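You operate a simulated robot arm through the tools that you are given. There is no shell and no other tool.

You are at the controls of a simulated robot arm. One attempt, no reset.

## Task
Switch the feeder on, start pump and blower, and run the pile up.
Fine: up till the white lamp lights; the pile switch ends back at 0.

It is judged by the outcome, as a careful person would: the job done as asked, and still so three seconds after it is handed in. It fails if anything else is knocked over, pushed out of place, dropped, spilled or broken.

## Robot
A 6-joint arm with a two-finger parallel gripper, fixed in place. Base frame: the origin is at the foot of the arm, x ahead of it, y to its left, z up. Units: cm, degrees, N and s.
With the tool pointing down near the work surface it reaches from about 10 to 84 cm from the base axis. Its first joint turns from -115.0 to 115.0 degrees. Payload 4.2 kg.
Tool frame: the origin (TCP) lies between the finger pads and is the grasp point; the fingertips stand 2.3 cm ahead of it; z points along the fingers, y is the line along which they close. Largest opening 9.4 cm; finger width 3.8, thickness 1; the body of the gripper, 5.4 by 9.6 cm, starts 3.9 cm behind the TCP.
Orientation is told as [roll, pitch, yaw] about the base's x, y, z axes, in that order, counted from this pose: with the fingers straight down and closing along the base's y, the tool's x points along the base's -x, its y along +y and its z along -z.

## Interface
- The arm moves only by the tool nudge_tool. Its argument "plan" is a list of rows, each a list of 7 numbers: the shift along the base's x, y, z in cm, then the turn, a rotation vector about the base's x, y, z in degrees, then the gripper command, from -1 (fully open) to 1 (shut), values between in proportion. In form: [[x, y, z, rx, ry, rz, grip], ...]. A call has 1 to 20 rows; each row is the pose to reach, as a shift and turn from the pose commanded when the call began. A row lasts 0.2 s, in which the tool goes at most 5 cm and 8.6 degrees; a call with a longer step from one row to the next is refused whole, and so is a gripper value outside its range. A pose out of reach is approached as far as the arm can. The call stops where the force on the tool passes 40 N (or 10 N more than at its start, if that is more) or the arm is blocked; 0.2 s more then pass. The fingers move at their own pace (about 10.8 cm/s each) and stop on an object; they squeeze with about 41 N. The grip force told is the motor's: it shows also when the fingers shut on nothing. Time passes only in rows, and 0.2 s behind the last, so rows that repeat a pose let the fingers close. It gives the time, the measured TCP pose, the force on the tool (base axes), the opening and the grip force at its end, in the units of the frame above (readings bear some noise), with the torque about the TCP (base axes, N m) and any sound that the robot's microphone picked up.
- Cameras (640 x 400 px; columns grow to the right, rows downward): "scene" is fixed at [22.14, 64.98, 196.08]; the picture's right is [-0.81, -0.58, 0.00], its down [-0.35, 0.49, -0.80] and it looks along [0.47, -0.65, -0.60] (base axes); focal length 314 px, centre (320, 200). "wrist" rides on the gripper at [8.6, 1.6, -7.5] in the tool frame; the picture's right is [-0.18, 0.98, 0.00], its down [-0.58, -0.11, -0.81] and it looks along [-0.79, -0.15, 0.59] (tool axes); focal length 243 px, centre (320, 200).
- snapshot(camera): a new picture of that camera. It takes no simulated time.
- slide_trunk(by): slides the trunk up (or, below 0, down) by that many cm; the arm rides with it, the base frame stays. It gives what a move gives, with no picture.
- probe_pixels(camera, pixels): there is no depth. For up to 12 entries [column, row, z] of the newest picture of that camera ("zoom" is the newest enlarged one), the place [x, y] in the base frame at which the ray of that pixel passes the height z, good to about 0.2 cm. It takes no simulated time.
- enlarge(camera, box): a new picture of the part [left, top, right, bottom] of that camera's present view, enlarged. It takes no simulated time.
- finish_job(): hands the job in; it is judged then, once.

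Unless the task says otherwise, let go and move clear before handing in.

The tools are called after "Call:" as a command line: name --pt "numbers of a row" for each row, then --argument value for the rest, lists and objects as JSON in quotes. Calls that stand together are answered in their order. nudge_tool: Moves the arm, as the interface text tells. Its arguments: {"type":"object","properties":{"plan":{"type":"array","items":{"type":"array","items":{"type":"number"}}}},"required":["plan"]} The other tools are called the same way: slide_trunk (by) slides the trunk up or down; snapshot (camera) takes a picture; probe_pixels (camera, pixels) gives the place at which the rays of pixels pass given heights; enlarge (camera, box) takes an enlarged picture of a part of a camera's view; finish_job () hands the job in.

At the start:

```text
time: 0.0
position: [50.13, 3.77, 151.47]
tool_rot: [0.0, 0.0, 0.0]
contact_force: [-0.1, -0.6, -0.4]
ft_torque: [0.0, 0.01, -0.02]
grip_width: 9.39
grasp_force: 0.0
trunk travel left (down, up): [-90.1, 8.9]
```

scene: 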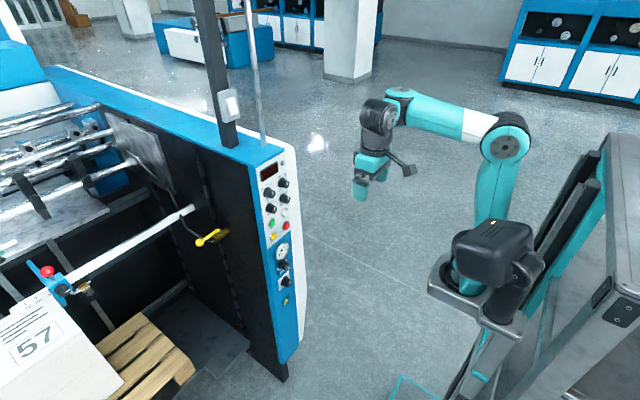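
wrist: 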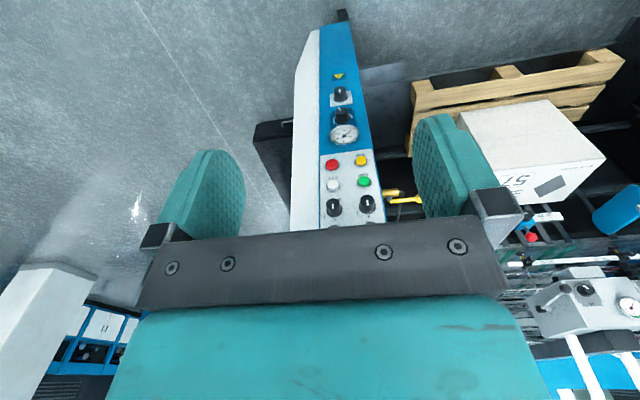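

The scene picture shows a machine with a control panel near columns 258–300, rows 150–310. I'll enlarge it in both cameras to read the labels.

Call:
enlarge --camera "scene" --box '[230, 140, 326, 200]'

Call:
enlarge --camera "scene" --box '[230, 180, 326, 240]'

Call:
enlarge --camera "scene" --box '[230, 230, 342, 300]'

Call:
enlarge --camera "wrist" --box '[280, 60, 420, 230]'

```text
6.67 times, centred on (278, 170) of scene
```

zoom: 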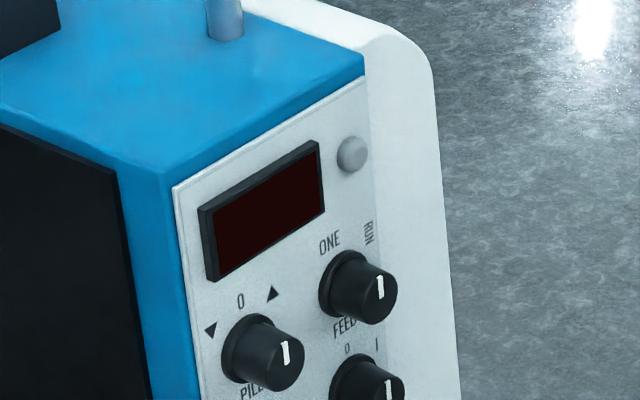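

```text
6.67 times, centred on (278, 210) of scene
```

zoom: 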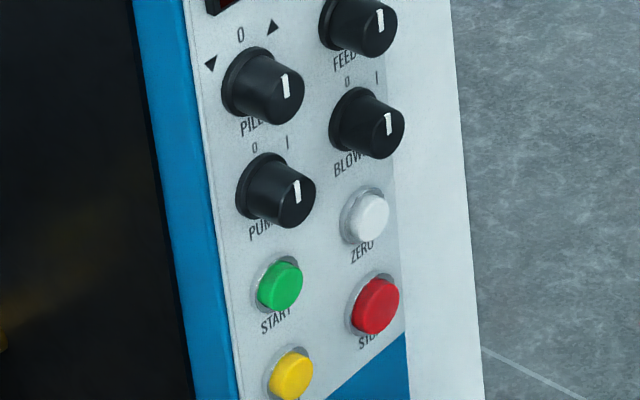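

```text
5.71 times, centred on (286, 265) of scene
```

zoom: 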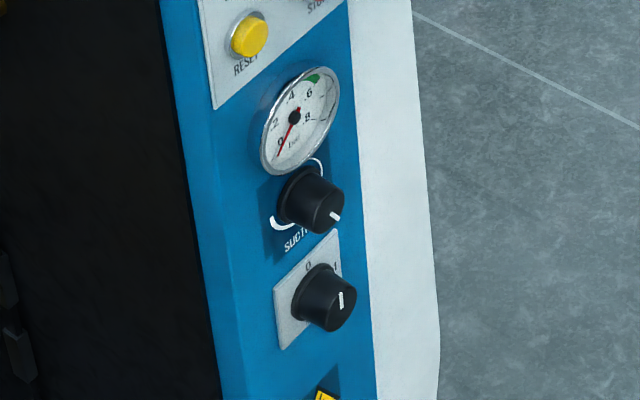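

```text
2.35 times, centred on (350, 145) of wrist
```

zoom: 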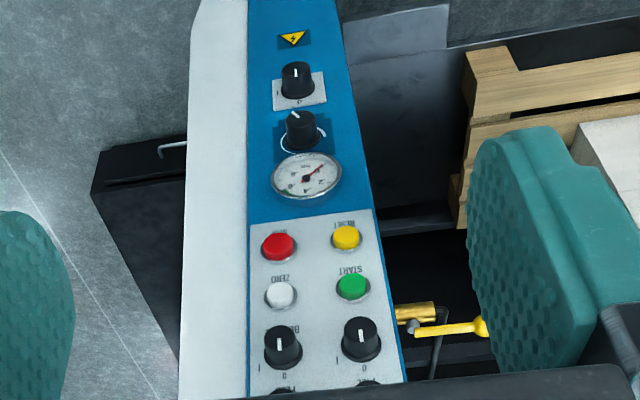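

The panel (lamp, PILE, FEED, PUMP, BLOWER and ZERO at zoom columns 200–400; main 0/1 switch at scene ≈(286,282)) triangulates to a face near x≈85, facing -x. I'll swing the tool to point along +x with the wrist camera on top, staying well away from the panel.

Call:
nudge_tool --pt "0 0 0 -6.01 0 6.01 -1" --pt "0 0 0 -12.02 0 12.02 -1" --pt "0 0 0 -18.03 0 18.03 -1" --pt "0 0 0 -24.04 0 24.04 -1" --pt "0 0 0 -30.05 0 30.05 -1" --pt "0 0 0 -36.06 0 36.06 -1" --pt "0 0 0 -42.07 0 42.07 -1" --pt "0 0 0 -48.08 0 48.08 -1" --pt "0 0 0 -54.09 0 54.09 -1" --pt "0 0 0 -60.1 0 60.1 -1" --pt "0 0 0 -66.11 0 66.11 -1" --pt "0 0 0 -72.12 0 72.12 -1" --pt "0 0 0 -78.13 0 78.13 -1" --pt "0 0 0 -84.14 0 84.14 -1" --pt "0 0 0 -90.15 0 90.15 -1" --pt "0 0 0 -96.16 0 96.16 -1" --pt "0 0 0 -102.17 0 102.17 -1" --pt "0 0 0 -108.18 0 108.18 -1" --pt "0 0 0 -114.19 0 114.19 -1" --pt "0 0 0 -120.2 0 120.2 -1"

```text
time: 2.3
position: [48.16, 7.49, 152.78]
tool_rot: [-20.6, 13.4, 59.9]
contact_force: [6.3, -1.0, -12.8]
ft_torque: [0.74, -0.17, 0.41]
grip_width: 9.41
grasp_force: 0.0
out of reach, approached as far as the arm can: row 5, 6, 7, 8, 9, 10, 11
trunk travel left (down, up): [-90.1, 8.9]
stopped in row 11: the force on the tool passed its limit at 91 N (the readings are from after the stop); the commanded pose is now the measured one
```

The move stopped in row 11, out of reach from row 5, with a 91 N force spike. I need to see what the tool is near before moving again.

Call:
snapshot --camera "scene"

Call:
snapshot --camera "wrist"

```text
taken
```

scene: 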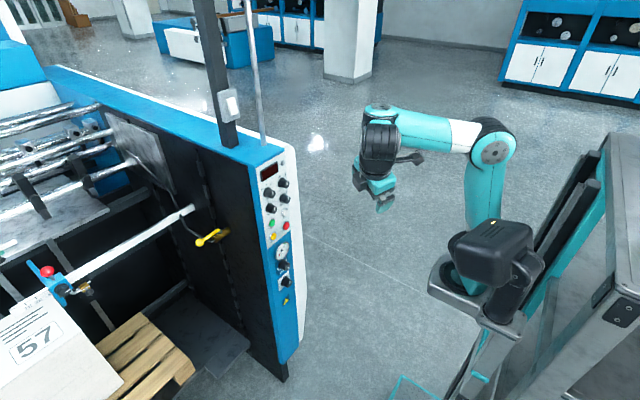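

```text
taken
```

wrist: 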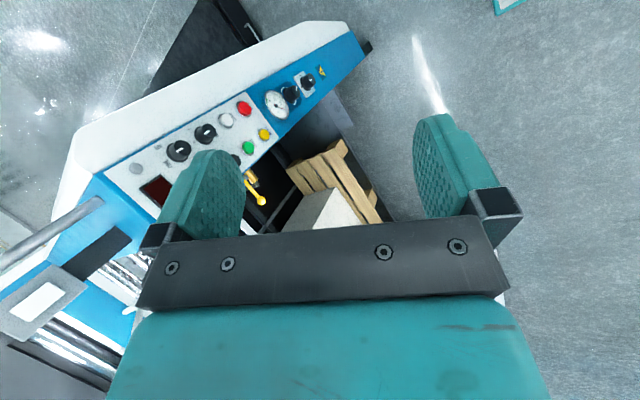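

Nothing outside touched the arm: the surroundings are undisturbed, so this looks like a wrist joint or self-limit. I'll unwind to the starting orientation, then pitch straight up instead.

Call:
nudge_tool --pt "0.25 -0.47 -0.16 3.2 -0.16 -7.68 -1" --pt "0.5 -0.93 -0.33 6.4 -0.33 -15.35 -1" --pt "0.74 -1.4 -0.49 9.6 -0.49 -23.03 -1" --pt "0.99 -1.86 -0.66 12.8 -0.65 -30.7 -1" --pt "1.23 -2.33 -0.82 16.0 -0.81 -38.38 -1" --pt "1.48 -2.79 -0.98 19.2 -0.98 -46.05 -1" --pt "1.72 -3.26 -1.15 22.4 -1.14 -53.73 -1" --pt "1.97 -3.72 -1.31 25.6 -1.3 -61.4 -1" --pt "1.97 -3.72 -1.31 25.6 -1.3 -61.4 -1"

```text
time: 4.3
position: [49.88, 3.63, 151.32]
tool_rot: [-0.1, 0.1, -0.2]
contact_force: [-1.0, 0.1, -0.6]
ft_torque: [0.01, 0.02, 0.02]
grip_width: 9.38
grasp_force: 0.0
trunk travel left (down, up): [-90.1, 8.9]
```

The tool is back at its starting orientation with no contact force. Next I pitch the fingers up to point along +x while moving a little forward.

Call:
nudge_tool --pt "0.9 0 0 0 -8.18 0 -1" --pt "1.8 0 0 0 -16.36 0 -1" --pt "2.7 0 0 0 -24.55 0 -1" --pt "3.6 0 0 0 -32.73 0 -1" --pt "4.5 0 0 0 -40.91 0 -1" --pt "5.5 0 0 0 -49.09 0 -1" --pt "6.4 0 0 0 -57.27 0 -1" --pt "7.3 0 0 0 -65.45 0 -1" --pt "8.2 0 0 0 -73.64 0 -1" --pt "9.1 0 0 0 -81.82 0 -1" --pt "10 0 0 0 -90 0 -1" --pt "10 0 0 0 -90 0 -1"

```text
time: 6.9
position: [60.62, 5.79, 175.89]
tool_rot: [0.5, -62.4, -0.2]
contact_force: [-0.2, 0.3, -0.1]
ft_torque: [-0.02, -0.05, -0.05]
grip_width: 9.36
grasp_force: 0.1
out of reach, approached as far as the arm can: row 1, 2, 3, 4, 5, 6, 7, 8, 9, 10, 11, 12
trunk travel left (down, up): [-90.1, 8.9]
```

The arm could only reach -62° pitch and rose to z≈176, so a joint is limiting it. I'll look at the arm's configuration.

Call:
snapshot --camera "scene"

Call:
enlarge --camera "scene" --box '[330, 60, 570, 310]'

```text
taken
```

scene: 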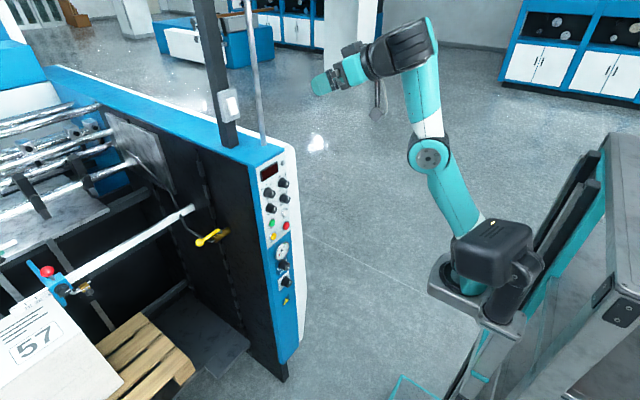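

```text
1.60 times, centred on (450, 185) of scene
```

zoom: 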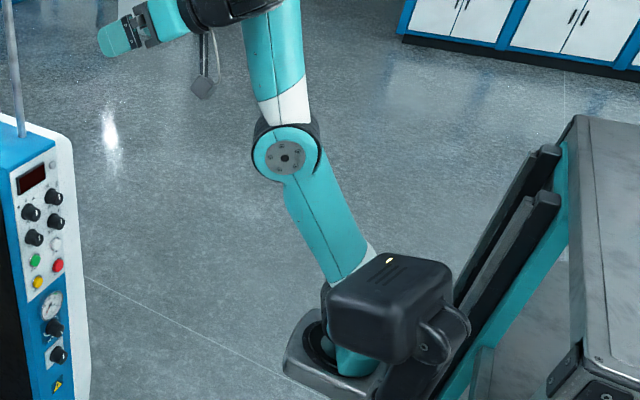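

The forearm now points up but the tool still sits about 100° off it, so the wrist bend seems to stop there. A level tool therefore needs the forearm upright with a lowered trunk. I'll check the arm base in close-up first.

Call:
enlarge --camera "scene" --box '[400, 180, 640, 400]'

Call:
enlarge --camera "scene" --box '[300, 10, 500, 160]'

Call:
snapshot --camera "wrist"

```text
1.82 times, centred on (520, 290) of scene
```

zoom: 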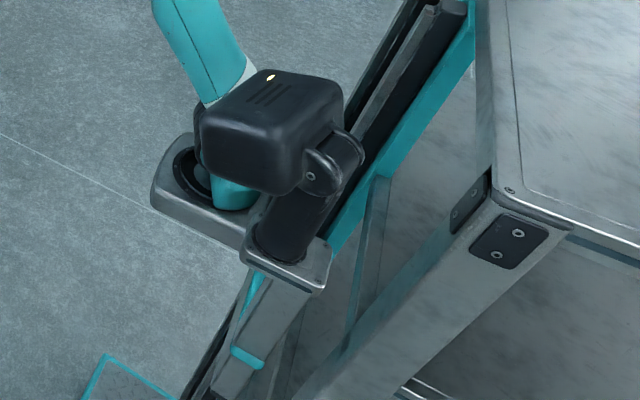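

```text
2.67 times, centred on (400, 85) of scene
```

zoom: 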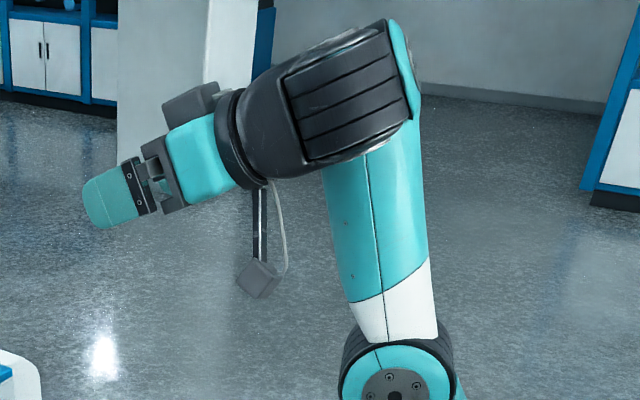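

```text
taken
```

wrist: 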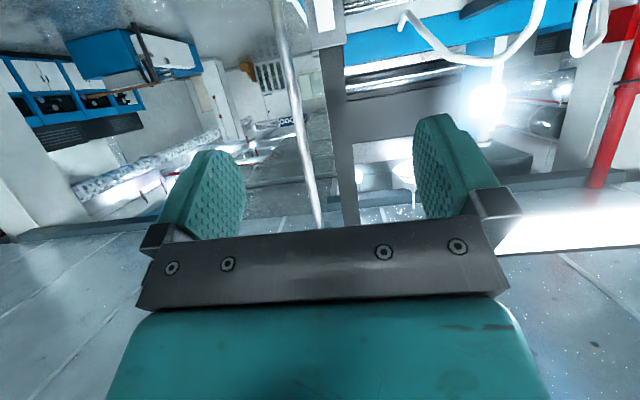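

The wrist looks like a roll‑bend‑roll type that can't straighten past about 100° from the forearm. A tilted tool will still grip knobs that protrude along x. I'll test how far it rolls about its own axis here in free space.

Call:
nudge_tool --pt "0 0 0 7.09 0 -3.71 -1" --pt "0 0 0 14.18 0 -7.42 -1" --pt "0 0 0 21.26 0 -11.14 -1" --pt "0 0 0 28.35 0 -14.85 -1" --pt "0 0 0 35.44 0 -18.56 -1" --pt "0 0 0 42.53 0 -22.27 -1" --pt "0 0 0 49.62 0 -25.98 -1" --pt "0 0 0 56.7 0 -29.7 -1" --pt "0 0 0 63.79 0 -33.41 -1" --pt "0 0 0 70.88 0 -37.12 -1" --pt "0 0 0 77.97 0 -40.83 -1" --pt "0 0 0 85.06 0 -44.54 -1" --pt "0 0 0 92.14 0 -48.26 -1" --pt "0 0 0 99.23 0 -51.97 -1" --pt "0 0 0 106.32 0 -55.68 -1"

```text
time: 10.1
position: [60.85, 0.57, 180.13]
tool_rot: [60.4, 17.7, -99.3]
contact_force: [-0.9, -0.8, -0.2]
ft_torque: [0.0, 0.01, 0.0]
grip_width: 9.39
grasp_force: 0.1
out of reach, approached as far as the arm can: row 11, 12, 13, 14, 15
trunk travel left (down, up): [-90.1, 8.9]
```

The tool rolled about 110° around its axis before hitting a limit, which is enough to turn knobs. I'll roll it back so the fingers close horizontally, then lower the trunk.

Call:
nudge_tool --pt "0 0 0 -7.46 0 3.98 -1" --pt "0 0 0 -14.93 0 7.95 -1" --pt "0 0 0 -22.39 0 11.93 -1" --pt "0 0 0 -29.85 0 15.91 -1" --pt "0 0 0 -37.32 0 19.88 -1" --pt "0 0 0 -44.78 0 23.86 -1" --pt "0 0 0 -52.24 0 27.84 -1" --pt "0 0 0 -59.7 0 31.82 -1" --pt "0 0 0 -67.17 0 35.79 -1" --pt "0 0 0 -74.63 0 39.77 -1" --pt "0 0 0 -82.1 0 43.75 -1" --pt "0 0 0 -89.56 0 47.72 -1" --pt "0 0 0 -97.02 0 51.7 -1"

Call:
slide_trunk --by -40

```text
time: 12.9
position: [60.92, 0.19, 180.01]
tool_rot: [-0.6, -61.6, 0.5]
contact_force: [0.5, -0.7, 0.1]
ft_torque: [0.01, 0.0, 0.02]
grip_width: 9.41
grasp_force: 0.1
out of reach, approached as far as the arm can: row 13
trunk travel left (down, up): [-90.1, 8.9]
```

```text
time: 16.7
position: [60.94, 0.19, 139.94]
tool_rot: [-0.3, -61.6, 0.2]
contact_force: [-0.5, 0.4, -1.3]
ft_torque: [0.03, 0.03, 0.03]
grip_width: 9.38
grasp_force: 0.1
trunk travel left (down, up): [-50.1, 48.9]
```

The trunk is down 40 cm and the TCP is at (60.9, 0.2, 139.9). Next I test whether moving lower lets the tool come level.

Call:
nudge_tool --pt "0 0 -2.5 0 -3.5 0 -1" --pt "0 0 -5 0 -7 0 -1" --pt "0 0 -7.5 0 -10.5 0 -1" --pt "0 0 -10 0 -14 0 -1" --pt "0 0 -12.5 0 -17.5 0 -1" --pt "0 0 -15 0 -21 0 -1" --pt "0 0 -17.5 0 -24.5 0 -1" --pt "0 0 -20 0 -28 0 -1" --pt "0 0 -20 0 -28 0 -1"

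Call:
snapshot --camera "scene"

Call:
snapshot --camera "wrist"

```text
time: 18.7
position: [54.14, -8.55, 146.79]
tool_rot: [0.6, -83.0, 1.4]
contact_force: [-0.2, 0.6, -0.9]
ft_torque: [0.0, 0.0, -0.01]
grip_width: 9.4
grasp_force: 0.0
out of reach, approached as far as the arm can: row 1, 2, 3, 4, 5, 6, 7, 8, 9
trunk travel left (down, up): [-50.1, 48.9]
```

```text
taken
```

scene: 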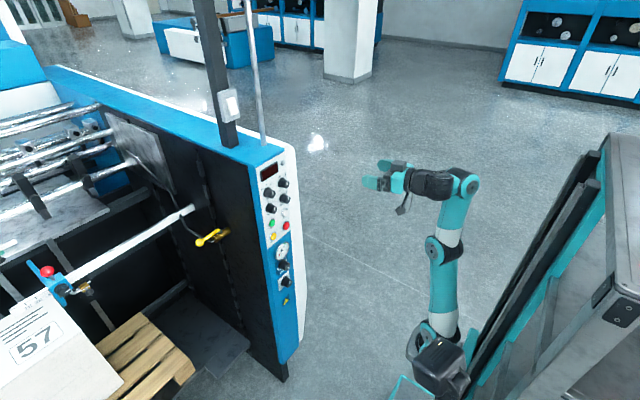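

```text
taken
```

wrist: 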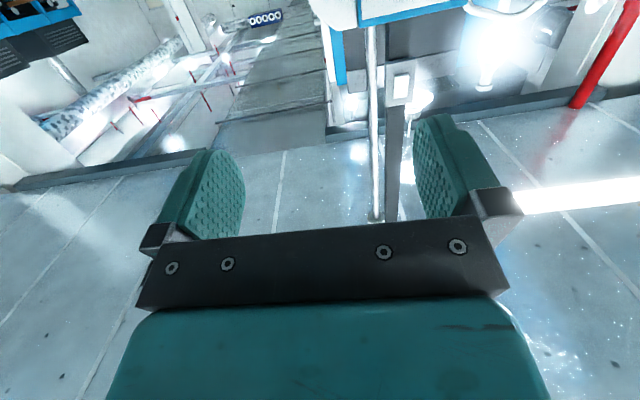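

At pitch -83° the arm is almost straight up with the tool bent off it, so the wrist bend is clearly the limit. I'll zoom in on the present arm shape to measure the link geometry.

Call:
enlarge --camera "scene" --box '[350, 140, 510, 240]'

Call:
enlarge --camera "scene" --box '[340, 200, 540, 400]'

```text
4.00 times, centred on (430, 190) of scene
```

zoom: 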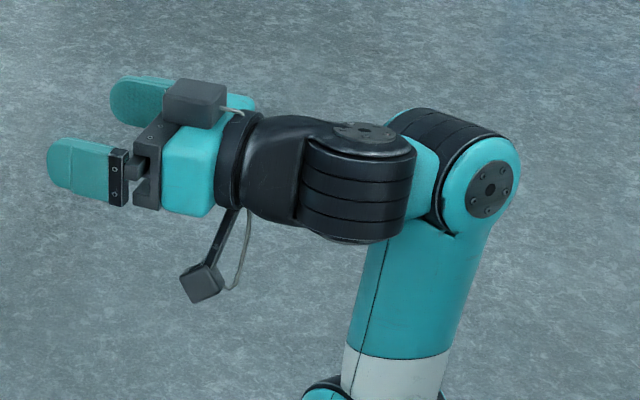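

```text
2.00 times, centred on (440, 300) of scene
```

zoom: 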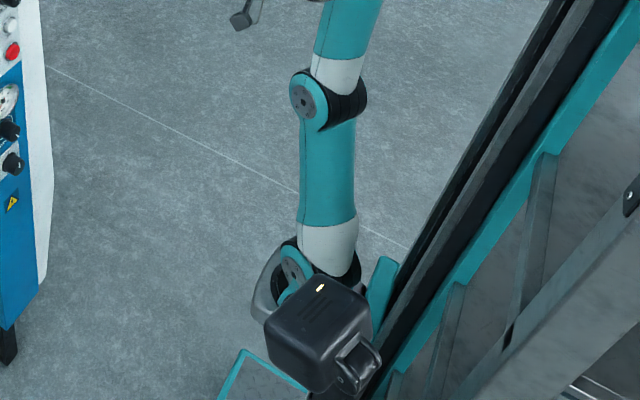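

The zoom shows a UR-type wrist: wrist 1 lateral, wrist 2 vertical, wrist 3 along the tool. Swinging the tool sideways through -y and on to the upward side should flip the wrist onto the other branch, where it can point forward. I'll return to tool-down with slack first.

Call:
nudge_tool --pt "0 0.5 -2 0 8.3 0 -1" --pt "0 1 -4 0 16.6 0 -1" --pt "0 1.5 -6 0 24.9 0 -1" --pt "0 2 -8 0 33.2 0 -1" --pt "0 2.5 -10 0 41.5 0 -1" --pt "0 3 -12 0 49.8 0 -1" --pt "0 3.5 -14 0 58.1 0 -1" --pt "0 4 -16 0 66.4 0 -1" --pt "0 4.5 -18 0 74.7 0 -1" --pt "0 5 -20 0 83 0 -1" --pt "0 5 -20 0 83 0 -1"

Call:
snapshot --camera "scene"

```text
time: 20.7
position: [54.14, -3.85, 129.44]
tool_rot: [2.3, -12.3, -0.4]
contact_force: [2.8, 9.0, -3.7]
ft_torque: [-0.67, -0.14, -1.13]
grip_width: 9.4
grasp_force: 0.1
out of reach, approached as far as the arm can: row 9
trunk travel left (down, up): [-50.1, 48.9]
stopped in row 9: the force on the tool passed its limit at 73 N (the readings are from after the stop); the commanded pose is now the measured one
```

```text
taken
```

scene: 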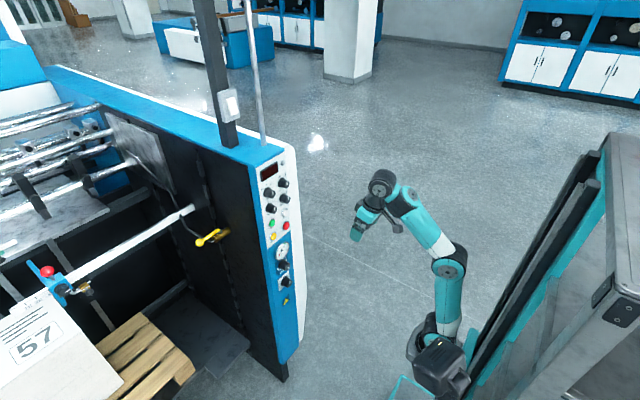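

The move stopped at 73 N with a residual side load and torque at pitch -12°. I suspect the wrist camera is touching the forearm, so I'm zooming in.

Call:
enlarge --camera "scene" --box '[330, 150, 490, 250]'

Call:
snapshot --camera "wrist"

```text
4.00 times, centred on (410, 200) of scene
```

zoom: 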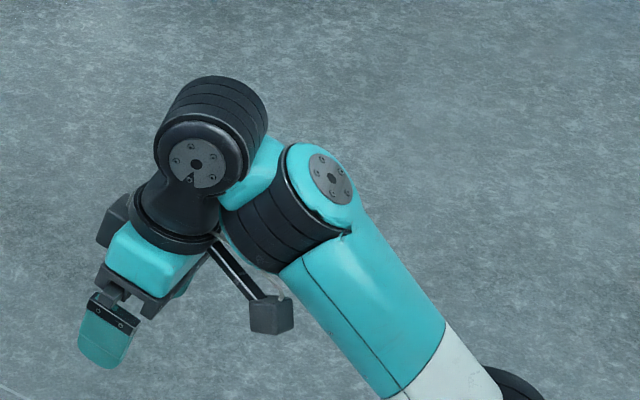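

```text
taken
```

wrist: 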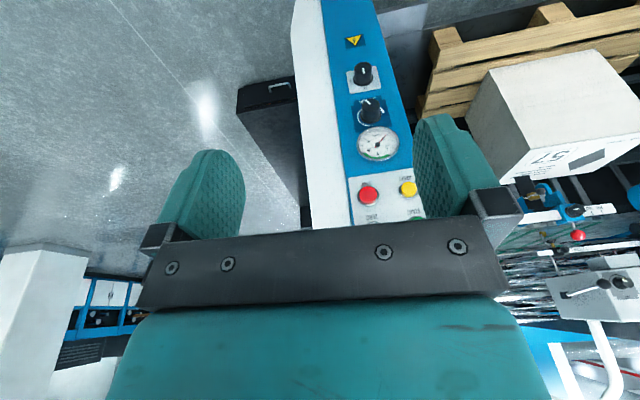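

The camera mount sits right against the forearm at this bend, so it only has slack from about 100° to 125°. I'll tilt forward a few degrees to clear it, then swing the tool sideways toward -y with the wrist centre fixed.

Call:
nudge_tool --pt "0.6 0 0 0 -3 0 -1" --pt "1.2 0 0 0 -6 0 -1" --pt "1.2 0 0 0 -6 0 -1"

```text
time: 21.5
position: [55.38, -3.72, 129.48]
tool_rot: [2.4, -18.4, -0.3]
contact_force: [-0.5, -0.3, -0.5]
ft_torque: [0.01, 0.02, 0.0]
grip_width: 9.4
grasp_force: 0.1
trunk travel left (down, up): [-50.1, 48.9]
```

The load is gone (under 1 N) at pitch -18°. Now the sideways swing about wrist 2, keeping the wrist centre fixed.

Call:
nudge_tool --pt "-0.06 -2.66 0.19 -8.07 0 -2.69 -1" --pt "-0.25 -5.26 0.75 -16.13 0 -5.37 -1" --pt "-0.55 -7.75 1.66 -24.2 0 -8.06 -1" --pt "-0.97 -10.07 2.92 -32.27 0 -10.74 -1" --pt "-1.49 -12.16 4.49 -40.33 0 -13.43 -1" --pt "-2.11 -13.99 6.33 -48.4 0 -16.12 -1" --pt "-2.8 -15.51 8.41 -56.47 0 -18.8 -1" --pt "-3.56 -16.69 10.68 -64.53 0 -21.49 -1" --pt "-4.36 -17.5 13.09 -72.6 0 -24.17 -1" --pt "-5.19 -17.93 15.59 -80.67 0 -26.86 -1"

Call:
snapshot --camera "scene"

```text
time: 22.7
position: [50.45, -23.83, 130.11]
tool_rot: [-36.9, -20.6, -0.7]
contact_force: [7.5, -10.6, -6.6]
ft_torque: [-0.1, -0.58, 0.78]
grip_width: 9.39
grasp_force: 0.1
out of reach, approached as far as the arm can: row 3, 4, 5, 6
trunk travel left (down, up): [-50.1, 48.9]
stopped in row 6: the force on the tool passed its limit at 95 N (the readings are from after the stop); the commanded pose is now the measured one
```

```text
taken
```

scene: 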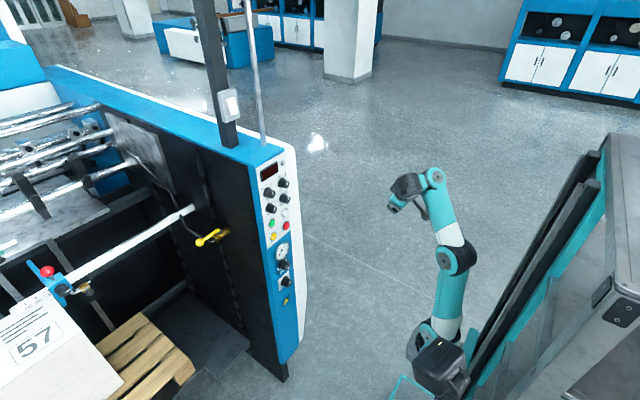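

The swing toward -y hits a wrist‑2 limit after about 20°, so that joint probably has its long travel toward +y. I'll go back to the unloaded pose first.

Call:
nudge_tool --pt "0.99 4.02 -0.13 7.41 0 2.62 -1" --pt "1.97 8.04 -0.25 14.82 0 5.24 -1" --pt "2.96 12.06 -0.38 22.24 0 7.86 -1" --pt "3.94 16.08 -0.5 29.65 0 10.48 -1" --pt "4.93 20.1 -0.63 37.06 0 13.1 -1" --pt "4.93 20.1 -0.63 37.06 0 13.1 -1"

Call:
enlarge --camera "scene" --box '[330, 150, 490, 250]'

```text
time: 24.1
position: [55.43, -3.55, 129.36]
tool_rot: [2.6, -20.1, -1.2]
contact_force: [0.5, -0.1, -0.2]
ft_torque: [0.04, 0.03, 0.02]
grip_width: 9.4
grasp_force: 0.0
trunk travel left (down, up): [-50.1, 48.9]
```

```text
4.00 times, centred on (410, 200) of scene
```

zoom: 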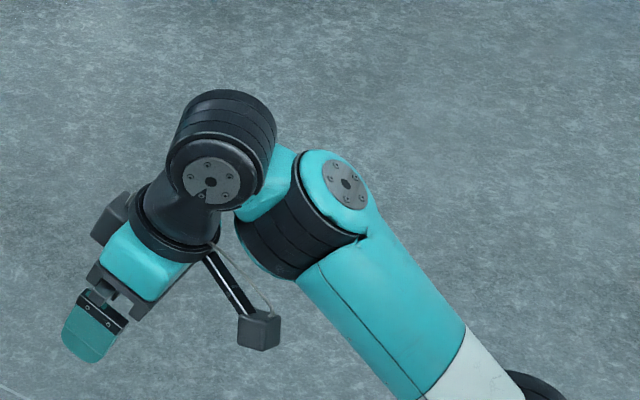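

The arm is unloaded again (under 1 N) at (55.4, -3.6, 129.4). I need a sharper look at the wrist joints to choose the flip direction, so I'm zooming in tighter.

Call:
enlarge --camera "scene" --box '[340, 165, 436, 245]'

Call:
enlarge --camera "scene" --box '[390, 180, 500, 390]'

```text
5.00 times, centred on (388, 205) of scene
```

zoom: 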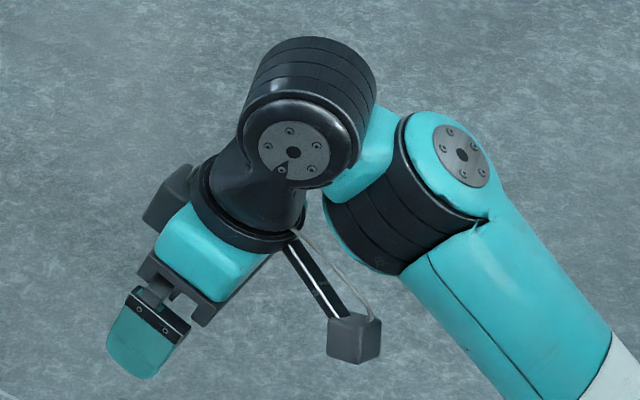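

```text
1.90 times, centred on (445, 285) of scene
```

zoom: 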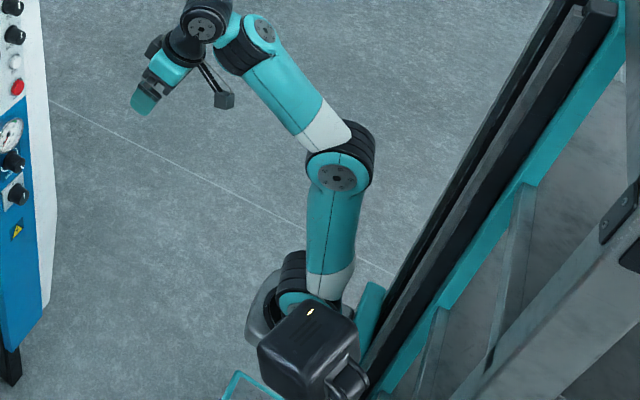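

This tighter view changes the picture: the forearm-end joint axis is perpendicular to the forearm, pointing down and forward, and the tool cones around it. The tool probably can't tilt forward directly because of that wrist's limit. It should get there by rotating about that axis through +y, so I'll do the first half.

Call:
nudge_tool --pt "-0.21 1.36 0.04 6.72 1.19 -5.07 -1" --pt "-0.3 2.72 0.24 13.43 2.38 -10.15 -1" --pt "-0.26 4.05 0.61 20.15 3.57 -15.22 -1" --pt "-0.1 5.32 1.12 26.86 4.76 -20.3 -1" --pt "0.18 6.51 1.77 33.58 5.95 -25.37 -1" --pt "0.58 7.57 2.55 40.29 7.14 -30.45 -1" --pt "1.09 8.5 3.43 47.0 8.33 -35.52 -1" --pt "1.69 9.28 4.41 53.72 9.52 -40.6 -1" --pt "2.37 9.87 5.45 60.43 10.71 -45.67 -1" --pt "3.12 10.28 6.53 67.15 11.9 -50.75 -1"

Call:
enlarge --camera "scene" --box '[340, 145, 460, 245]'

```text
time: 26.3
position: [58.51, 6.62, 135.97]
tool_rot: [52.6, 24.3, -56.6]
contact_force: [-1.7, -0.9, 0.3]
ft_torque: [0.01, -0.01, 0.03]
grip_width: 9.36
grasp_force: 0.0
trunk travel left (down, up): [-50.1, 48.9]
```

```text
4.00 times, centred on (400, 195) of scene
```

zoom: 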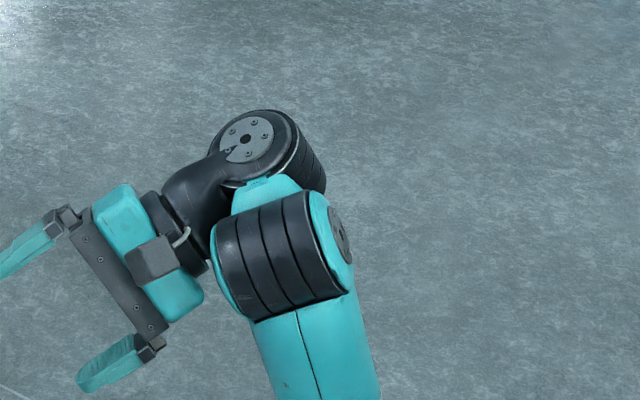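

That worked: all ten rows were reached with no contact. I'll continue the same rotation for the other half.

Call:
nudge_tool --pt "0.79 0.21 1.11 6.72 1.19 -5.07 -1" --pt "1.62 0.22 2.21 13.43 2.38 -10.15 -1" --pt "2.47 0.03 3.28 20.15 3.57 -15.22 -1" --pt "3.31 -0.36 4.3 26.86 4.76 -20.3 -1" --pt "4.13 -0.94 5.25 33.58 5.95 -25.37 -1" --pt "4.91 -1.69 6.1 40.29 7.14 -30.45 -1" --pt "5.63 -2.61 6.84 47.0 8.33 -35.52 -1" --pt "6.28 -3.66 7.45 53.72 9.52 -40.6 -1" --pt "6.84 -4.83 7.91 60.43 10.71 -45.67 -1" --pt "7.3 -6.1 8.23 67.15 11.9 -50.75 -1"

Call:
snapshot --camera "scene"

Call:
snapshot --camera "wrist"

```text
time: 28.5
position: [65.02, 3.56, 149.07]
tool_rot: [-31.6, 84.8, 164.5]
contact_force: [-1.1, 0.4, 0.3]
ft_torque: [-0.02, -0.06, 0.01]
grip_width: 9.42
grasp_force: 0.1
out of reach, approached as far as the arm can: row 2, 3, 4, 5, 6, 7, 8, 9, 10
trunk travel left (down, up): [-50.1, 48.9]
```

```text
taken
```

scene: 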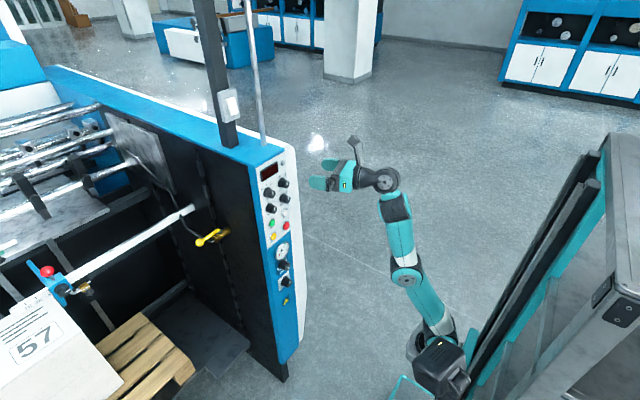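

```text
taken
```

wrist: 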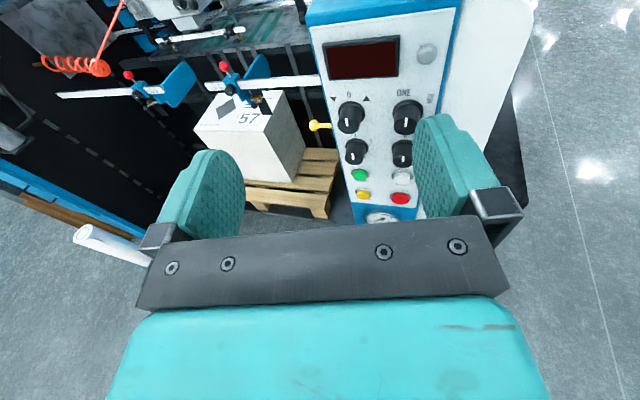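

The tool now points forward with the camera on top, and the wrist view shows the panel upright: display (362,58), grey lamp (426,53), PILE (350,117), FEED (407,117), PUMP (356,151), BLOWER (402,152). The joint is at a limit again, so I'll look at the arm shape and the panel more closely.

Call:
enlarge --camera "scene" --box '[310, 120, 470, 240]'

Call:
enlarge --camera "scene" --box '[370, 180, 480, 390]'

Call:
enlarge --camera "wrist" --box '[300, 20, 460, 220]'

```text
3.33 times, centred on (390, 180) of scene
```

zoom: 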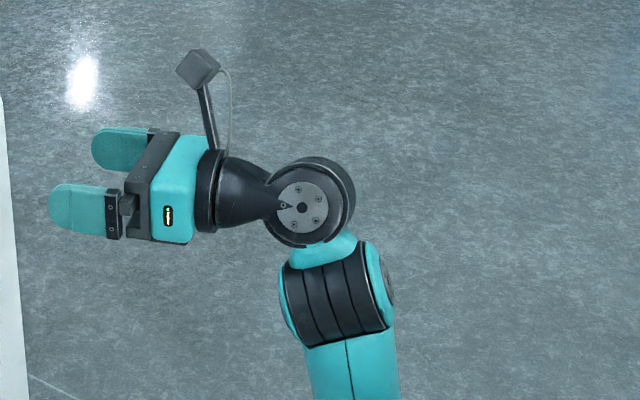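

```text
1.90 times, centred on (425, 285) of scene
```

zoom: 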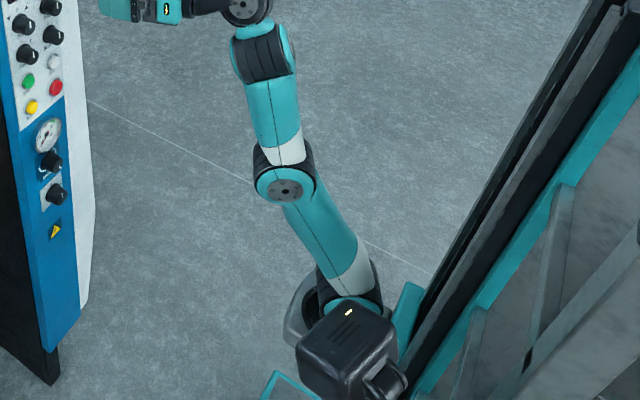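

```text
2.00 times, centred on (380, 120) of wrist
```

zoom: 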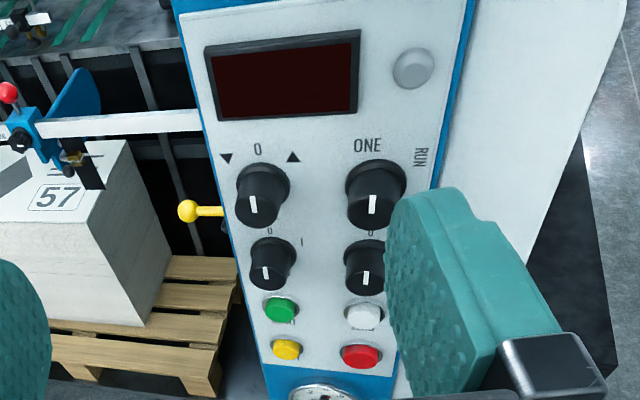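

The panel is clearly readable now: PILE (▼ 0 ▲), FEED (ONE / RUN), PUMP and BLOWER (0 / I). I'll try squaring the tool to +x and lowering it in front of the panel at a safe standoff.

Call:
nudge_tool --pt "0.3 0 -1 -0.5 -0.8 -3 -1" --pt "0.6 0 -2 -1 -1.6 -6 -1" --pt "0.9 0 -3 -1.4 -2.4 -9 -1" --pt "1.2 0 -4 -1.8 -3.2 -12 -1" --pt "1.5 0 -5 -2.3 -4 -14.5 -1" --pt "2 0 -6 -2.7 -4.4 -16.2 -1" --pt "2 0 -6 -2.7 -4.4 -16.2 -1"

Call:
snapshot --camera "scene"

```text
time: 30.1
position: [67.59, 4.74, 145.26]
tool_rot: [71.3, 89.4, -108.4]
contact_force: [0.4, -0.4, -0.9]
ft_torque: [0.04, 0.0, 0.04]
grip_width: 9.43
grasp_force: 0.0
out of reach, approached as far as the arm can: row 3, 4, 5, 6, 7
trunk travel left (down, up): [-50.1, 48.9]
```

```text
taken
```

scene: 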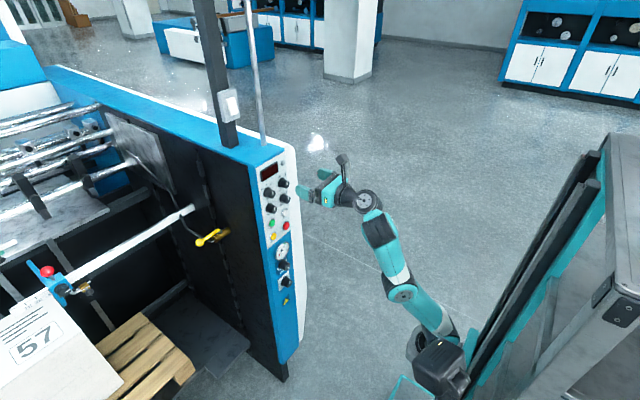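

The tool is now exactly along +x with the camera on top at (67.6, 4.7, 145.3). I'll check how well it can move straight forward from here, still short of the panel.

Call:
nudge_tool --pt "1.5 0 0 0 0 0 -1" --pt "3 0 0 0 0 0 -1" --pt "4.5 0 0 0 0 0 -1" --pt "6 0 0 0 0 0 -1" --pt "6 0 0 0 0 0 -1"

```text
time: 31.3
position: [73.17, 4.66, 144.48]
tool_rot: [84.7, 89.5, -94.8]
contact_force: [-0.4, -0.1, 0.3]
ft_torque: [-0.02, 0.0, -0.03]
grip_width: 9.38
grasp_force: 0.1
out of reach, approached as far as the arm can: row 3, 4, 5
trunk travel left (down, up): [-50.1, 48.9]
```

Forward motion works well, reaching x=73.2 with about 0.8 cm sag in z. Now I'll locate the controls precisely by taking both cameras' zooms and probing matching pixels.

Call:
enlarge --camera "wrist" --box '[240, 0, 480, 150]'

Call:
snapshot --camera "wrist"

Call:
snapshot --camera "scene"

Call:
enlarge --camera "scene" --box '[240, 150, 320, 230]'

```text
2.67 times, centred on (360, 75) of wrist
```

zoom: 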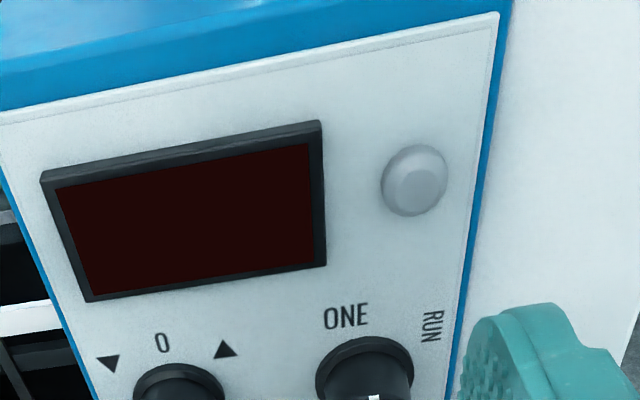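

```text
taken
```

wrist: 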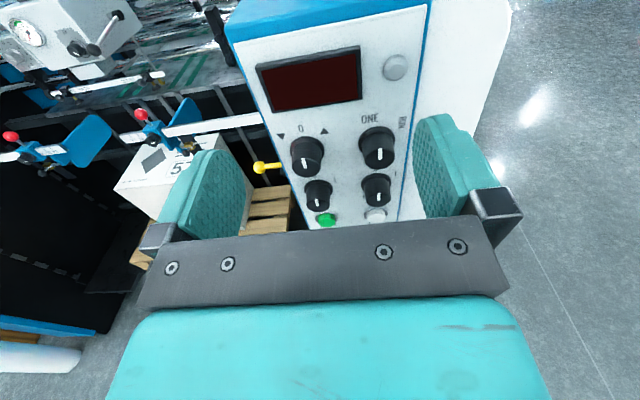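

```text
taken
```

scene: 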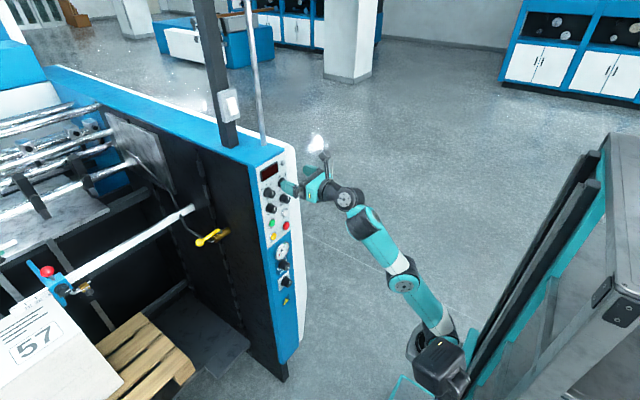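

```text
5.00 times, centred on (280, 190) of scene
```

zoom: 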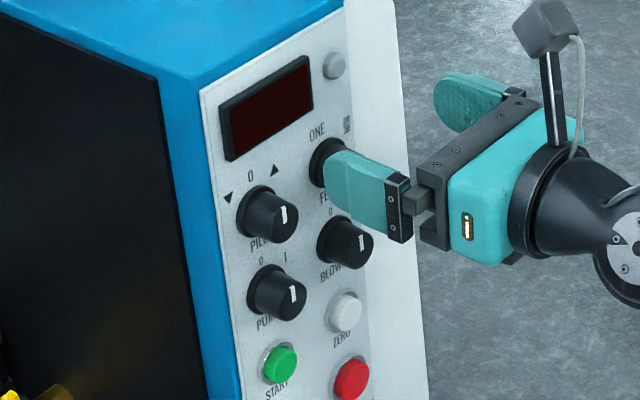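

The two views match for the PILE "0" (wrist 300,128 / scene 266,185), "ONE" (wrist 370,118 / scene 280,176) and lamp (wrist 395,68 / scene 283,163). I'll probe these at two heights to triangulate the panel.

Call:
probe_pixels --camera "wrist" --pixels '[[300.4, 128.2, 136], [300.4, 128.2, 142], [369.7, 118.5, 136], [369.7, 118.5, 142], [395.2, 67.5, 140], [395.2, 67.5, 146], [361.9, 99.75, 138], [361.9, 99.75, 142]]'

Call:
probe_pixels --camera "scene" --pixels '[[266, 185, 136], [266, 185, 142], [279.6, 176.4, 136], [279.6, 176.4, 142], [282.8, 163, 140], [282.8, 163, 146], [278.6, 171.6, 138], [278.6, 171.6, 142]]'

```text
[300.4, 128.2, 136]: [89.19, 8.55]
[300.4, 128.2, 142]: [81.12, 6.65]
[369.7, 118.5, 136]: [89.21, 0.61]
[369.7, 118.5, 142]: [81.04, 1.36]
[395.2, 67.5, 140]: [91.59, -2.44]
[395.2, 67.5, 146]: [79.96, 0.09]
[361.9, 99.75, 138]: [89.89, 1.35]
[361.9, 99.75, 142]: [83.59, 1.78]
```

```text
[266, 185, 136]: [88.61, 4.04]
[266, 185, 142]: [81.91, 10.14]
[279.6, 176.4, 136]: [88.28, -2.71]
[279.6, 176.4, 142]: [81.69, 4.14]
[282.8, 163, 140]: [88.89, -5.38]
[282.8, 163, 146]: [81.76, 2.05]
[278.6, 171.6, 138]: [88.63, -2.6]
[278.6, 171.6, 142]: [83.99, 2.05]
```

Triangulation agrees well: the panel face is at x≈84.7, PILE ≈(y 7.5, z 136.5), FEED ≈(1.0, 136.5), PUMP ≈(7.5, 130.5), with knobs about 3 cm across and 2.4 cm proud. The main 0/I switch is at about (4.2, z≈89), so I'll slide the trunk down at this standoff.

Call:
slide_trunk --by -25

Call:
snapshot --camera "scene"

Call:
snapshot --camera "wrist"

```text
time: 33.9
position: [73.18, 4.56, 119.56]
tool_rot: [87.4, 89.4, -92.2]
contact_force: [-0.5, 0.5, 0.5]
ft_torque: [0.01, -0.01, 0.0]
grip_width: 9.4
grasp_force: 0.1
trunk travel left (down, up): [-25.1, 73.9]
```

```text
taken
```

scene: 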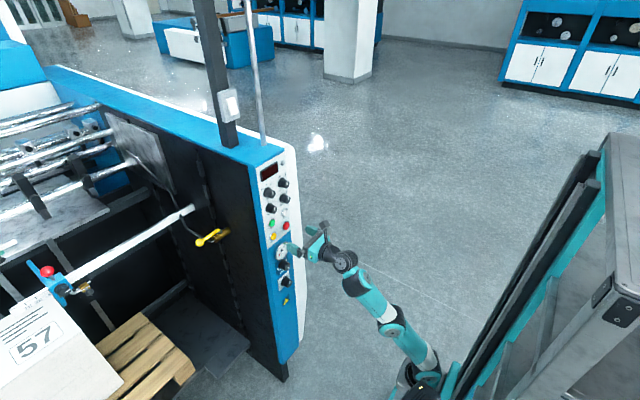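

```text
taken
```

wrist: 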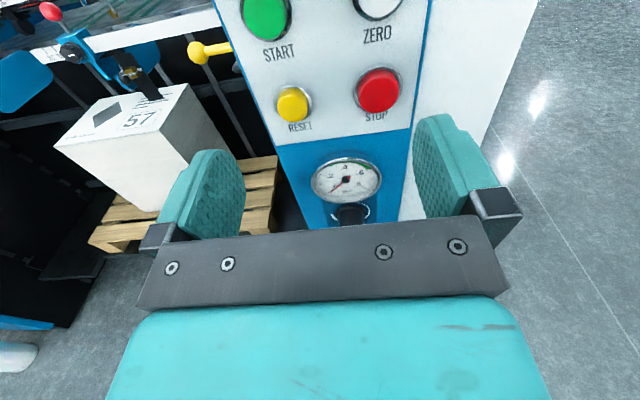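

Clean slide. The gauge is at wrist (345,180) with the suction knob just under it, so I'll slide another 18 cm to bring the main switch into view.

Call:
slide_trunk --by -18

Call:
snapshot --camera "wrist"

Call:
enlarge --camera "wrist" --box '[240, 0, 480, 150]'

Call:
snapshot --camera "scene"

Call:
enlarge --camera "scene" --box '[250, 230, 346, 310]'

```text
time: 35.9
position: [73.13, 4.63, 101.52]
tool_rot: [87.4, 89.4, -92.1]
contact_force: [-0.1, 0.7, -0.8]
ft_torque: [0.02, 0.0, 0.01]
grip_width: 9.38
grasp_force: 0.1
trunk travel left (down, up): [-7.1, 91.9]
```

```text
taken
```

wrist: 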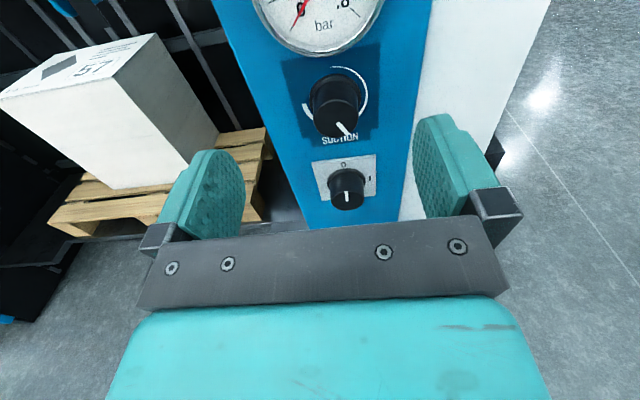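

```text
2.67 times, centred on (360, 75) of wrist
```

zoom: 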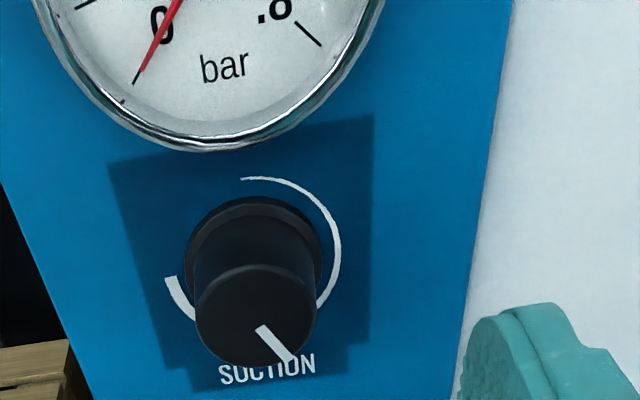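

```text
taken
```

scene: 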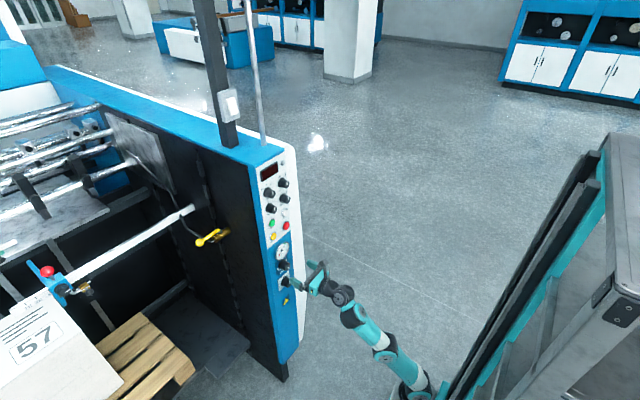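

```text
5.00 times, centred on (298, 270) of scene
```

zoom: 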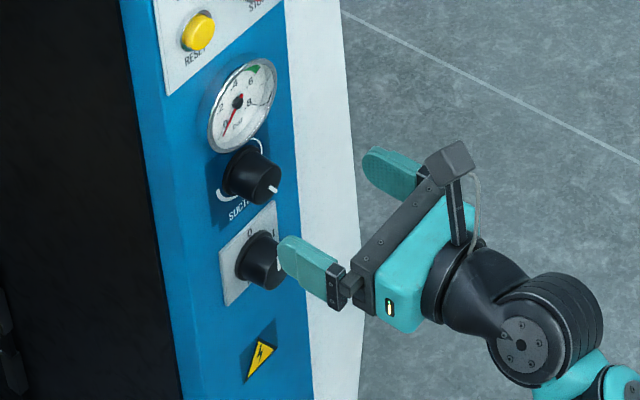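

The main switch is at wrist (347,188), with 0 at the top (343,162) and I to the right (369,178). I'll zoom in and probe it for exact coordinates.

Call:
probe_pixels --camera "scene" --pixels '[[283.8, 276.4, 88], [283.8, 276.4, 94], [278.8, 279.6, 88], [278.8, 279.6, 94], [289.2, 269.6, 90], [289.2, 269.6, 96]]'

Call:
enlarge --camera "wrist" --box '[290, 130, 402, 230]'

```text
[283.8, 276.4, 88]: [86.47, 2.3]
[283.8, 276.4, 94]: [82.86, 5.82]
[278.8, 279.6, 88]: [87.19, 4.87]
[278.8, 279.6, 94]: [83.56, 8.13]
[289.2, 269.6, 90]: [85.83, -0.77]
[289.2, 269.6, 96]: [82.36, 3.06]
```

```text
4.00 times, centred on (346, 180) of wrist
```

zoom: 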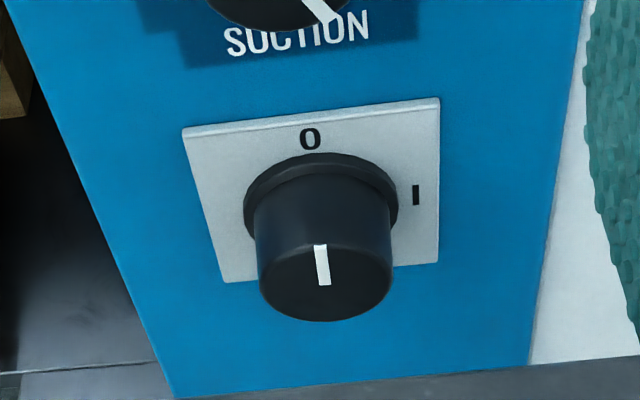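

The main switch has 0 at 12 o'clock and I at 3 o'clock, so it needs a 90° clockwise turn. Probing the plate corners, labels and knob face now.

Call:
probe_pixels --camera "zoom" --pixels '[[310, 139, 88], [310, 139, 94], [416, 195, 86], [416, 195, 92], [183, 131, 88], [183, 131, 94], [439, 99, 88], [439, 99, 94], [438, 262, 84], [438, 262, 90], [326, 283, 85], [326, 283, 91]]'

```text
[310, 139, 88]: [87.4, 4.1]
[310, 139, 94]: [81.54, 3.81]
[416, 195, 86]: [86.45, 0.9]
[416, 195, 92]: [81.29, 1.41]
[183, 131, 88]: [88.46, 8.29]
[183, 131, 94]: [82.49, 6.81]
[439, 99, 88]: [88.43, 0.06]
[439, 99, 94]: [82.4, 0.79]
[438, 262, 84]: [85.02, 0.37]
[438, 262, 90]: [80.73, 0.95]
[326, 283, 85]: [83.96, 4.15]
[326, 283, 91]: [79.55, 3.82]
```

The main knob centre is at (y 3.9, z 88.2), face at x≈81.6, grip diameter about 3.3 cm with a 4 cm flange. I'll drop the trunk 6 cm more and move to a pre-grasp pose 3 cm short of the knob face, checking reach.

Call:
slide_trunk --by -6

Call:
nudge_tool --pt "0.5 -0.1 -1.2 0 0 0 -1" --pt "1 -0.2 -2.4 0 0 0 -1" --pt "1.5 -0.3 -3.6 0 0 0 -1" --pt "2 -0.4 -4.8 0 0 0 -1" --pt "2.5 -0.55 -6 0 0 0 -1" --pt "3 -0.7 -7.3 0 0 0 -1" --pt "3 -0.7 -7.3 0 0 0 -1"

Call:
snapshot --camera "wrist"

Call:
snapshot --camera "scene"

```text
time: 36.9
position: [73.14, 4.59, 95.58]
tool_rot: [87.3, 89.4, -92.2]
contact_force: [-0.8, 0.2, 0.3]
ft_torque: [0.02, -0.02, 0.0]
grip_width: 9.4
grasp_force: 0.1
trunk travel left (down, up): [-1.1, 97.9]
```

```text
time: 38.5
position: [78.25, 5.43, 91.88]
tool_rot: [75.4, 89.5, -104.2]
contact_force: [0.1, 0.8, 0.1]
ft_torque: [0.0, -0.03, 0.03]
grip_width: 9.4
grasp_force: 0.1
out of reach, approached as far as the arm can: row 2, 3, 4, 5, 6, 7
trunk travel left (down, up): [-1.1, 97.9]
```

```text
taken
```

wrist: 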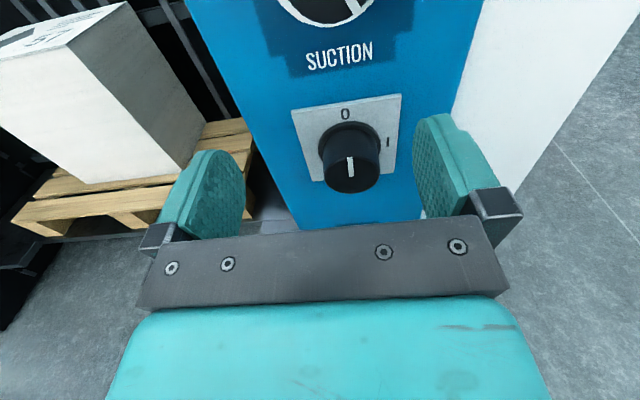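

```text
taken
```

scene: 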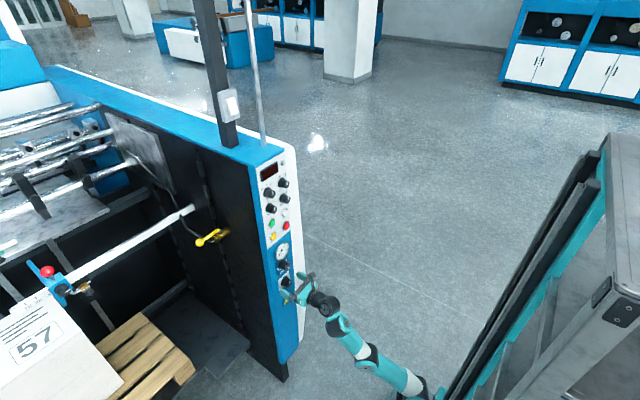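

The solver overshot to (78.3, 5.4, 91.9) because one wrist joint is still near its limit at this level pose. A slight tool tilt may free it, so I'll test a small downward tilt at a safe standoff.

Call:
nudge_tool --pt "-0.8 -0.3 -0.7 0 2.5 0 -1" --pt "-1.5 -0.6 -1.5 0 5 0 -1" --pt "-2 -0.9 -2.2 0 7.5 0 -1" --pt "-2.2 -1.2 -3 0 10 0 -1" --pt "-2.2 -1.5 -3.7 0 12 0 -1" --pt "-2.2 -1.5 -3.7 0 12 0 -1"

```text
time: 39.9
position: [76.0, 4.16, 88.23]
tool_rot: [2.3, 77.8, -177.2]
contact_force: [0.3, -0.5, -0.8]
ft_torque: [0.02, -0.02, 0.02]
grip_width: 9.38
grasp_force: 0.1
out of reach, approached as far as the arm can: row 2, 3, 4
trunk travel left (down, up): [-1.1, 97.9]
```

With a 12° downward tilt the pose is reached accurately at (76.0, 4.2, 88.2), and that tilt doesn't affect a horizontal grip. Next I test the roll range about the x axis here in free space, toward negative first.

Call:
nudge_tool --pt "0 -0.2 0 -8 0 0 -1" --pt "0 -0.2 0 -16 0 0 -1" --pt "0 -0.2 0 -24 0 0 -1" --pt "0 -0.2 0 -32 0 0 -1" --pt "0 -0.2 0 -40 0 0 -1" --pt "0 -0.2 0 -48 0 0 -1" --pt "0 -0.2 0 -48 0 0 -1"

```text
time: 41.5
position: [75.77, 3.86, 88.16]
tool_rot: [79.1, 40.2, -105.8]
contact_force: [0.1, 0.0, 0.1]
ft_torque: [-0.06, -0.02, 0.0]
grip_width: 9.4
grasp_force: 0.0
trunk travel left (down, up): [-1.1, 97.9]
```

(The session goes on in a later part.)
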